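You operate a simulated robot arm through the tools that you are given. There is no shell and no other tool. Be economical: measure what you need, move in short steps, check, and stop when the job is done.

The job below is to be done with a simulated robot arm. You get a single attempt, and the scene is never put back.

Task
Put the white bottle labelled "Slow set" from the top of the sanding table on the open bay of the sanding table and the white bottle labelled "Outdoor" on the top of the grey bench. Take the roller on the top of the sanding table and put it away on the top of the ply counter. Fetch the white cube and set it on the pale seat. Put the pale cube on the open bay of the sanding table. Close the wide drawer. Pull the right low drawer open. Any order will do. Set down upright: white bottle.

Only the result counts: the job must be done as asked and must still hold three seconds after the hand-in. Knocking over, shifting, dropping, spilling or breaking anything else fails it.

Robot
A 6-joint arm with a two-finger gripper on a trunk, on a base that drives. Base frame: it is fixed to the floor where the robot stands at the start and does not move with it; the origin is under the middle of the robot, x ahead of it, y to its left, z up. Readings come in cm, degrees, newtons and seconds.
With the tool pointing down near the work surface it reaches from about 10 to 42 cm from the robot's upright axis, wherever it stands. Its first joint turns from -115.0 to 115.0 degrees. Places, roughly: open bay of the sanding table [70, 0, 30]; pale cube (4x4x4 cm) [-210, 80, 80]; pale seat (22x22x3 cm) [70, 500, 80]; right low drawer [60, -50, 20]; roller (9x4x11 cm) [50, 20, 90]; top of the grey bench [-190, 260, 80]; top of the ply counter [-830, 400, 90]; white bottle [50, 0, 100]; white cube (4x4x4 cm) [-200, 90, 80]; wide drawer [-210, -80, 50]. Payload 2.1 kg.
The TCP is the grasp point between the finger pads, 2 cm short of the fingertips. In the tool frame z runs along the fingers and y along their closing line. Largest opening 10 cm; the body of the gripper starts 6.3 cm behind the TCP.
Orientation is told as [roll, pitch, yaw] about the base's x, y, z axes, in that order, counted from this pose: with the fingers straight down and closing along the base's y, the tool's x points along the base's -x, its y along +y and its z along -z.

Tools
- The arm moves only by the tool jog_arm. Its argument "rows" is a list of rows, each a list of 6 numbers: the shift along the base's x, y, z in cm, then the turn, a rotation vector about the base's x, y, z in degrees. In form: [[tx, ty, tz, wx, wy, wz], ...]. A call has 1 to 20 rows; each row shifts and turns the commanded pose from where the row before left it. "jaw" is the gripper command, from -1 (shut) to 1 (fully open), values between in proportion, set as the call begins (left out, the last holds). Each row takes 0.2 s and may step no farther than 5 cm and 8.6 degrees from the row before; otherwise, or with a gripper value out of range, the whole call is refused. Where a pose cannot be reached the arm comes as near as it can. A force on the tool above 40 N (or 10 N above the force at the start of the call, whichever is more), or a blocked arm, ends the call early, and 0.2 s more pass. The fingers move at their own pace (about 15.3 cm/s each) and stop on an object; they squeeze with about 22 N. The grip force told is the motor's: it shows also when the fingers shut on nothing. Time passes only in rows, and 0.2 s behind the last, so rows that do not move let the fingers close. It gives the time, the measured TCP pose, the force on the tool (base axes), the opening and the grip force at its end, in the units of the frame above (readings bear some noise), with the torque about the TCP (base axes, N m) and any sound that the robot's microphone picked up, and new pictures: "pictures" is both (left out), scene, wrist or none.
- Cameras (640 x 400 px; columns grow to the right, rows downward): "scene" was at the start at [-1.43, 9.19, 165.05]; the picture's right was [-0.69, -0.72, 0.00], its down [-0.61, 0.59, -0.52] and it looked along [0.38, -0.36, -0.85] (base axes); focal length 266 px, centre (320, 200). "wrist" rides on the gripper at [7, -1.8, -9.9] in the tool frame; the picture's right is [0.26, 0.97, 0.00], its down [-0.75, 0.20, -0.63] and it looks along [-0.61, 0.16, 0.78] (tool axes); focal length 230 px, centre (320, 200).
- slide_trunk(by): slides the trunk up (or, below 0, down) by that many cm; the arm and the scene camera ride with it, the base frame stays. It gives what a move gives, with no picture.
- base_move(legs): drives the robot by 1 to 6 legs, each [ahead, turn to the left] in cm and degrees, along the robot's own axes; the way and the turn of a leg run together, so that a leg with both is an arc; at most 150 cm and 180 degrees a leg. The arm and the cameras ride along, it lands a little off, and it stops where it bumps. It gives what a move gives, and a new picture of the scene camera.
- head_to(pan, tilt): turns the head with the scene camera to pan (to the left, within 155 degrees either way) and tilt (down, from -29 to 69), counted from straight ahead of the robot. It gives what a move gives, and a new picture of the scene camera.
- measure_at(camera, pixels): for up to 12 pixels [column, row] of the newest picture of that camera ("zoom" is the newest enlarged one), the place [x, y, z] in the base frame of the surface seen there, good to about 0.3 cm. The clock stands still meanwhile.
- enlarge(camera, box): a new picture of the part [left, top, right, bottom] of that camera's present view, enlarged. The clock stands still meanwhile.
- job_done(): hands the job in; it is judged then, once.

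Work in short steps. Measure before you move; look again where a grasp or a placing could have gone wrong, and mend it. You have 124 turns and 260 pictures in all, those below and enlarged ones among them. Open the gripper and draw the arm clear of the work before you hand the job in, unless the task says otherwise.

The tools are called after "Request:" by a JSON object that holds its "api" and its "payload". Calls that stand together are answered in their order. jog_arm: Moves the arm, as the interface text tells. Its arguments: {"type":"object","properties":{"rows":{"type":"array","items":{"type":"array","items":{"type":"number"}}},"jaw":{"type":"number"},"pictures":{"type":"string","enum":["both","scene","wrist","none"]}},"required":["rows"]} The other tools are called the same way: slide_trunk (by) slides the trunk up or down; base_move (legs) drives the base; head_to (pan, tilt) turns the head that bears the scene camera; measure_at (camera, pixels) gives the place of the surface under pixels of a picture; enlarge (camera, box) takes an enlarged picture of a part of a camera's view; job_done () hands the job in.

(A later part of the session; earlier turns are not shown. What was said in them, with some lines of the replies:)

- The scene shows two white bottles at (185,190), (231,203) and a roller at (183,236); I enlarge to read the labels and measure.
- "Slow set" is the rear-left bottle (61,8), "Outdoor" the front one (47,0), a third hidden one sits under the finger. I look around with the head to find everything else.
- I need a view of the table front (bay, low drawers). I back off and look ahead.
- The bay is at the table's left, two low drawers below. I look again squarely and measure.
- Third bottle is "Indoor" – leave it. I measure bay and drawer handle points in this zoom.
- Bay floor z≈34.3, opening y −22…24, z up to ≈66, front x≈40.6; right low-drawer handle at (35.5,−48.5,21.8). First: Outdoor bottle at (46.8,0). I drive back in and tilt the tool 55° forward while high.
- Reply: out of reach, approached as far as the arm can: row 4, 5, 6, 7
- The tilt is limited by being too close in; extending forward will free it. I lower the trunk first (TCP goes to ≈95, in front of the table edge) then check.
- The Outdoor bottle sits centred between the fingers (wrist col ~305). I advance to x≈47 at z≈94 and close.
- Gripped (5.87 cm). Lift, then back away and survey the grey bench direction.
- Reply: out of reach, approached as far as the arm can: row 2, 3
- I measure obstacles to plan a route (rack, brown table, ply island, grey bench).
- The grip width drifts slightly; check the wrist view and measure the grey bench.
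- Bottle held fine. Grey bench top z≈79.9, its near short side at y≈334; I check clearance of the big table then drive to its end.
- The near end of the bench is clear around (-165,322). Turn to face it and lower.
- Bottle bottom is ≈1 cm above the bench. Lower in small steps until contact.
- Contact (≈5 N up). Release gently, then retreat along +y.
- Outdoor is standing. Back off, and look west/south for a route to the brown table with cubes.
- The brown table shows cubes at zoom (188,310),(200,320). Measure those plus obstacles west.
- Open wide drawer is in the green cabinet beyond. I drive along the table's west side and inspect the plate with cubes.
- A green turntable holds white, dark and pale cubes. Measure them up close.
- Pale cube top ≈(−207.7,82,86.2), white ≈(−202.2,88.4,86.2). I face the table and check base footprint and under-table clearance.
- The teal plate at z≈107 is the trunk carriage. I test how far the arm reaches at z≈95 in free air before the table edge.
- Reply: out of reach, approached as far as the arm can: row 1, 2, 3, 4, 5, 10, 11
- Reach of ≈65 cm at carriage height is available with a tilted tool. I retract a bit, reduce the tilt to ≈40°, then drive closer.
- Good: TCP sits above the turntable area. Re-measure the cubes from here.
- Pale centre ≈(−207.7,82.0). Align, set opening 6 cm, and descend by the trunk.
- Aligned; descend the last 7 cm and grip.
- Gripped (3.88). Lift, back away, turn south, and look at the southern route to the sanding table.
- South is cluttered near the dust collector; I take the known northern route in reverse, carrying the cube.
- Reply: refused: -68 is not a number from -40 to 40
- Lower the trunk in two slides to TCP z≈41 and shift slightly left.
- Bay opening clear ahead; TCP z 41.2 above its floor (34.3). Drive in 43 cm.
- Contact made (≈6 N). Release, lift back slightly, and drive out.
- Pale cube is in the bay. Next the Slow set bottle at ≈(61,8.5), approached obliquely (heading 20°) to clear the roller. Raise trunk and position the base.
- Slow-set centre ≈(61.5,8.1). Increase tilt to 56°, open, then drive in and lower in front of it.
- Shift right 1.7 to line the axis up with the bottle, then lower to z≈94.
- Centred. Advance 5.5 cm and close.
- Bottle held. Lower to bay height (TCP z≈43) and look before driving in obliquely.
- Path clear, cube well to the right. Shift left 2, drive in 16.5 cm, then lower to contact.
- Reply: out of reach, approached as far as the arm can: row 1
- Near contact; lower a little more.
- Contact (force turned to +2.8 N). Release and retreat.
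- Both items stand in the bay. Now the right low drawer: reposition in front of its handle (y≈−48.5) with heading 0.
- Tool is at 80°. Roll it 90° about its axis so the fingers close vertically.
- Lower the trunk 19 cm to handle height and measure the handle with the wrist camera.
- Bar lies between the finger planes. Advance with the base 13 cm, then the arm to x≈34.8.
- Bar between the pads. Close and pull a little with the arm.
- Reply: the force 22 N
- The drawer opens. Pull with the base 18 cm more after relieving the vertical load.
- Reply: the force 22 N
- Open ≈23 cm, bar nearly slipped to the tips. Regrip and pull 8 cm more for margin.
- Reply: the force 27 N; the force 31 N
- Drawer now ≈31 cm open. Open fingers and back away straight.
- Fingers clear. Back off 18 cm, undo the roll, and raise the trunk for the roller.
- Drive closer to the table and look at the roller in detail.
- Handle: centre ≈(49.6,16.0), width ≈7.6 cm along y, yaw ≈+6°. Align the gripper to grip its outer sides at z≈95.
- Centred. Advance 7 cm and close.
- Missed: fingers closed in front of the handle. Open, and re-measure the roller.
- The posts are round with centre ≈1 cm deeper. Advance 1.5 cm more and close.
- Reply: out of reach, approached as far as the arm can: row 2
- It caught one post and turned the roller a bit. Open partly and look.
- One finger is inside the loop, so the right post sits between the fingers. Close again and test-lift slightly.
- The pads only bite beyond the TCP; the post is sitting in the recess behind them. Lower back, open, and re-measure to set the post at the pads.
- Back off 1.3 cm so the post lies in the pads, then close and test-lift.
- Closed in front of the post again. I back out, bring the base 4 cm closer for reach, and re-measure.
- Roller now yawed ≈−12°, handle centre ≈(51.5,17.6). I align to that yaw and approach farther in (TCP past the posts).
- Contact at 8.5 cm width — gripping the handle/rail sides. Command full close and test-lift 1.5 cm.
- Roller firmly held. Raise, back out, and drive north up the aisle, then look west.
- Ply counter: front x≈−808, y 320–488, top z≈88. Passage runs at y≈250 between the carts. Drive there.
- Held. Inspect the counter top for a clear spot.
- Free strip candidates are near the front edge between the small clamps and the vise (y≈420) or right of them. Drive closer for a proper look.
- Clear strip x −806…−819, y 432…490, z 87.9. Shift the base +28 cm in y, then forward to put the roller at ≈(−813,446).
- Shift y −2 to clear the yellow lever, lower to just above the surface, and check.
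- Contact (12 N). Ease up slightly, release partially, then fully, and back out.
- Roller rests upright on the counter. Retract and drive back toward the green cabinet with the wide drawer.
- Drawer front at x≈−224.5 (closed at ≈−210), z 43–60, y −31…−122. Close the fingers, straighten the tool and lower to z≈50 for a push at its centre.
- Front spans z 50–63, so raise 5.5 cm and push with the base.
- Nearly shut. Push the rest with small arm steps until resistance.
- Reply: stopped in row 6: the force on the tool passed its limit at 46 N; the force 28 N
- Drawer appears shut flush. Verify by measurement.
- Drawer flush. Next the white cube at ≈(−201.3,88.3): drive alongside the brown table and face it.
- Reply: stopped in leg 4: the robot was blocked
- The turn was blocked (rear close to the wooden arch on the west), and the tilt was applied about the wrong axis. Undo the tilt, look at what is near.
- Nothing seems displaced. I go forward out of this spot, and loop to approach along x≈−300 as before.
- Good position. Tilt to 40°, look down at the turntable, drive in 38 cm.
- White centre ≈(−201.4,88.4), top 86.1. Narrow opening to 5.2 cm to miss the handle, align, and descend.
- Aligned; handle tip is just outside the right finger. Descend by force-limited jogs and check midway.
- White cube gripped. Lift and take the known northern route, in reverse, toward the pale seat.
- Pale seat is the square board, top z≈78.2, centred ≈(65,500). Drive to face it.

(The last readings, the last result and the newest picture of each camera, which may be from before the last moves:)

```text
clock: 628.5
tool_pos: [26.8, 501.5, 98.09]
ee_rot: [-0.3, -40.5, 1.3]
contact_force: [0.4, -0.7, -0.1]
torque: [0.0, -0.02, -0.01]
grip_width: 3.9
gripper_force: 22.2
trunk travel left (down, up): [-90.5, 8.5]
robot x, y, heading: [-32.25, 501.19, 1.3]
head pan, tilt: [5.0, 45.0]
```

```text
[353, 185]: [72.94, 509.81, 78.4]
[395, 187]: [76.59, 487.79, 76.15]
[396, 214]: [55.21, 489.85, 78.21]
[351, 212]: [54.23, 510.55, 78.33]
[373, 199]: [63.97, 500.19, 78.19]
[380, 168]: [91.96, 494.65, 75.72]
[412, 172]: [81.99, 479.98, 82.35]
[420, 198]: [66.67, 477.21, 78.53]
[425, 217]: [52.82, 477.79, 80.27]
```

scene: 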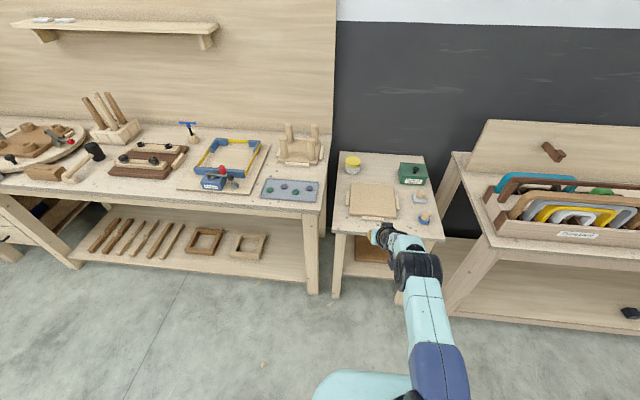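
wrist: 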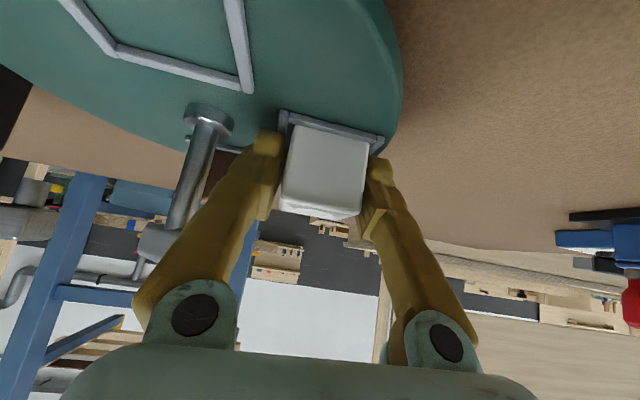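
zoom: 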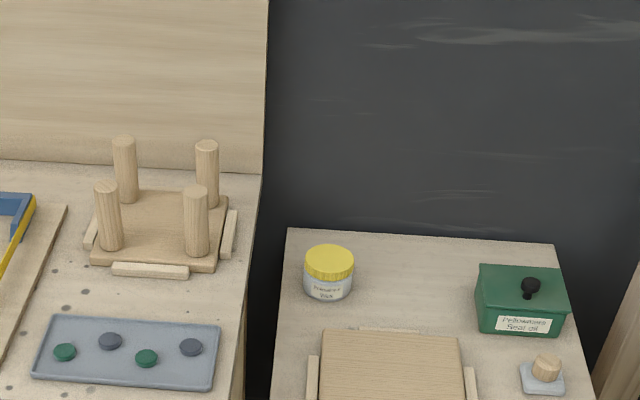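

Board centre ≈(64.5,500), top 78.3. Drive 36 cm in, correct y, and lower.

Request:
{"api": "jog_arm", "payload": {"rows": [[0, -2.2, 0, 0, 0, 0]], "pictures": "none"}}

Request:
{"api": "base_move", "payload": {"legs": [[36, 0]]}}

Request:
{"api": "slide_trunk", "payload": {"by": -15}}

Request:
{"api": "jog_arm", "payload": {"rows": [[0, 0, -0.5, 0, 0, 0]], "pictures": "both"}}

```text
clock: 628.9
tool_pos: [26.89, 499.41, 98.14]
ee_rot: [-0.1, -40.5, 1.3]
contact_force: [-0.5, -0.3, -0.2]
torque: [0.01, -0.02, -0.03]
grip_width: 3.91
gripper_force: 22.0
trunk travel left (down, up): [-90.5, 8.5]
robot x, y, heading: [-31.89, 501.08, 1.5]
head pan, tilt: [5.0, 45.0]
```

```text
clock: 631.3
tool_pos: [62.93, 500.41, 98.15]
ee_rot: [-0.1, -40.6, 1.5]
contact_force: [0.2, 0.5, -0.1]
torque: [-0.02, -0.02, 0.02]
grip_width: 3.9
gripper_force: 21.9
trunk travel left (down, up): [-90.5, 8.5]
robot x, y, heading: [4.24, 502.18, 1.6]
head pan, tilt: [5.0, 45.0]
```

scene: 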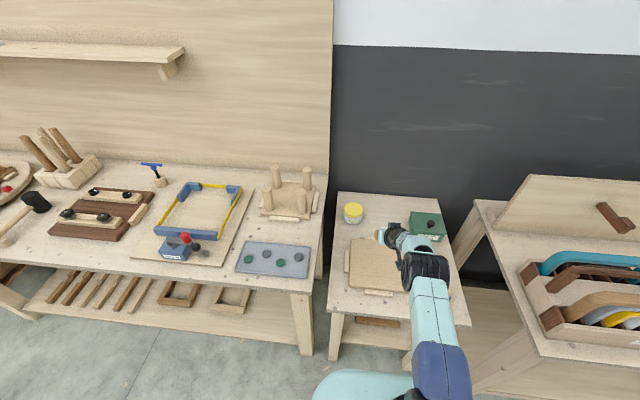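

```text
clock: 633.0
tool_pos: [63.08, 500.53, 83.18]
ee_rot: [-0.2, -40.5, 1.5]
contact_force: [-0.1, -0.2, -0.8]
torque: [0.04, 0.02, 0.02]
grip_width: 3.93
gripper_force: 22.4
trunk travel left (down, up): [-75.5, 23.5]
robot x, y, heading: [4.61, 502.04, 1.9]
head pan, tilt: [5.0, 45.0]
```

```text
clock: 633.4
tool_pos: [63.19, 500.53, 82.69]
ee_rot: [-0.1, -40.4, 1.6]
contact_force: [-0.5, -0.4, -0.1]
torque: [0.01, -0.02, 0.03]
grip_width: 3.9
gripper_force: 22.1
trunk travel left (down, up): [-75.5, 23.5]
robot x, y, heading: [4.46, 502.17, 1.5]
head pan, tilt: [5.0, 45.0]
```

scene: 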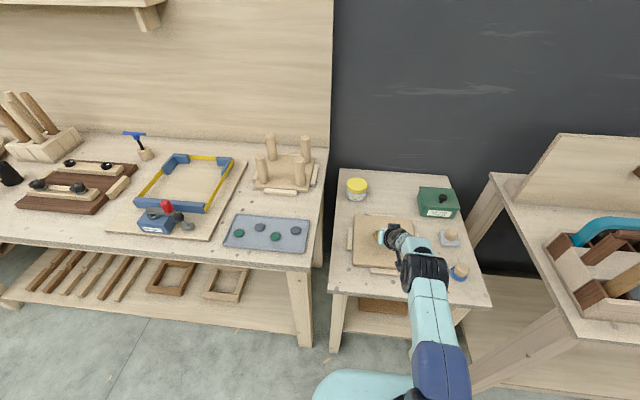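
wrist: 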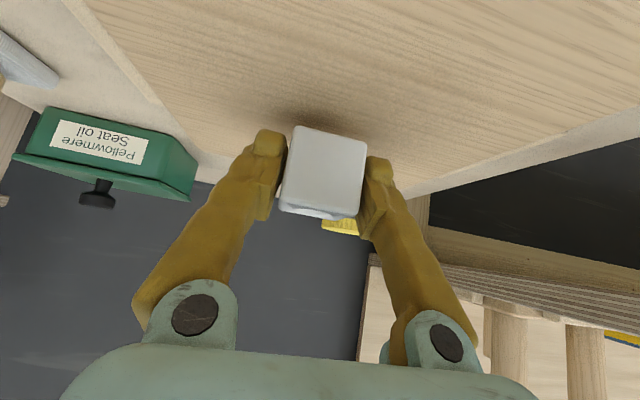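

Lower gently to contact.

Request:
{"api": "jog_arm", "payload": {"rows": [[0, 0, -0.5, 0, 0, 0], [0, 0, -0.4, 0, 0, 0], [0, 0, -0.3, 0, 0, 0], [0, 0, -0.2, 0, 0, 0]], "pictures": "none"}}

```text
clock: 634.4
tool_pos: [63.05, 500.49, 81.46]
ee_rot: [-0.1, -40.6, 1.5]
contact_force: [0.9, -0.4, -0.9]
torque: [-0.02, 0.01, -0.04]
grip_width: 3.89
gripper_force: 22.0
trunk travel left (down, up): [-75.5, 23.5]
robot x, y, heading: [4.58, 501.84, 1.8]
head pan, tilt: [5.0, 45.0]
```

Request:
{"api": "jog_arm", "payload": {"rows": [[0, 0, -0.2, 0, 0, 0], [0, 0, -0.2, 0, 0, 0]], "pictures": "none"}}

```text
clock: 635.0
tool_pos: [63.09, 500.56, 81.14]
ee_rot: [-0.2, -40.6, 1.4]
contact_force: [0.5, -1.1, 8.3]
torque: [0.07, 0.03, 0.04]
grip_width: 3.89
gripper_force: 22.3
trunk travel left (down, up): [-75.5, 23.5]
robot x, y, heading: [4.52, 501.93, 1.8]
head pan, tilt: [5.0, 45.0]
```

Contact (8 N). Release, rise back, and check.

Request:
{"api": "jog_arm", "payload": {"rows": [[0, 0, 0, 0, 0, 0], [0, 0, 0, 0, 0, 0], [-1, 0, 1.2, 0, 0, 0], [-3, 0, 3, 0, 0, 0]], "jaw": 0.3, "pictures": "wrist"}}

Request:
{"api": "slide_trunk", "payload": {"by": 14}}

Request:
{"api": "base_move", "payload": {"legs": [[-40, 0]]}}

Request:
{"api": "enlarge", "payload": {"camera": "scene", "box": [320, 140, 460, 240]}}

```text
clock: 636.0
tool_pos: [61.0, 501.38, 83.33]
ee_rot: [1.4, -40.0, 2.1]
contact_force: [0.1, 0.4, -0.8]
torque: [-0.01, 0.01, 0.02]
grip_width: 6.5
gripper_force: 0.0
out of reach, approached as far as the arm can: row 3, 4
trunk travel left (down, up): [-75.5, 23.5]
robot x, y, heading: [4.1, 501.93, 1.6]
head pan, tilt: [5.0, 45.0]
```

wrist: 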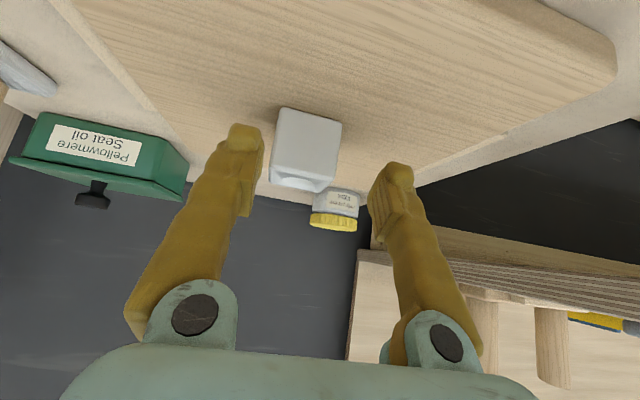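

```text
clock: 637.7
tool_pos: [61.18, 501.36, 97.2]
ee_rot: [1.8, -40.0, 1.6]
contact_force: [-0.1, -1.1, -0.2]
torque: [0.02, 0.0, 0.0]
grip_width: 6.51
gripper_force: 0.1
trunk travel left (down, up): [-89.5, 9.5]
robot x, y, heading: [4.21, 502.16, 1.8]
head pan, tilt: [5.0, 45.0]
```

```text
clock: 640.2
tool_pos: [20.48, 500.23, 97.09]
ee_rot: [1.8, -39.9, 1.5]
contact_force: [0.4, 0.7, -0.4]
torque: [0.0, -0.03, 0.03]
grip_width: 6.49
gripper_force: 0.1
trunk travel left (down, up): [-89.5, 9.5]
robot x, y, heading: [-36.08, 500.78, 1.5]
head pan, tilt: [5.0, 45.0]
```

scene: 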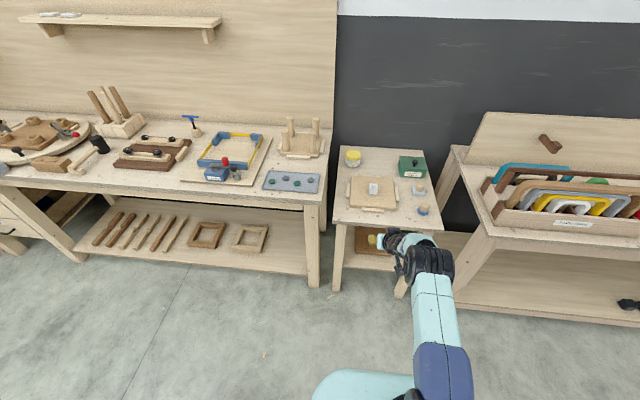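

```text
4.00 times, centred on (390, 190) of scene
```

zoom: 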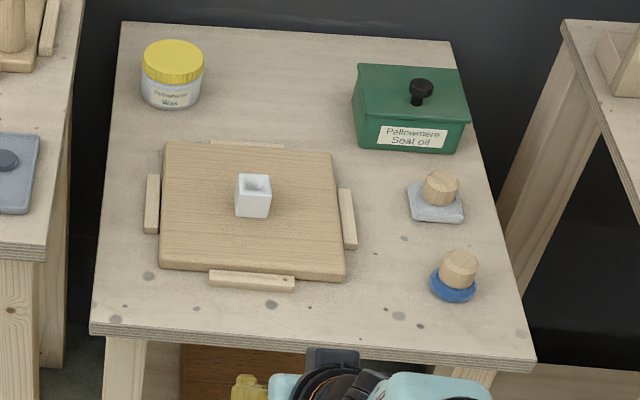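

The white cube sits centred on the pale seat, the arm is clear and the gripper open; every sub-task is complete, so I hand in.

Request:
{"api": "job_done", "payload": {}}

```text
The job is handed in.
```

I finished every sub-task and handed the job in; the tool confirmed only that it was received, not whether it passed.

- **Slow set bottle:** standing upright in the open bay of the sanding table.
- **Outdoor bottle:** standing upright on the near end of the grey bench.
- **Roller:** standing on the front strip of the ply counter. Early grasp attempts nudged and turned it a little on the sanding table before I had a firm hold.
- **White cube:** centred on the pale seat.
- **Pale cube:** in the open bay, beside the bottle.
- **Wide drawer:** pushed shut, and its front measured flush with the cabinet.
- **Right low drawer:** pulled open about 31 cm.

On the way to the white cube, the base reported being blocked while turning near the wooden arch. I drove out and came in another way. Nothing looked displaced in the pictures afterwards, but I did not measure it.
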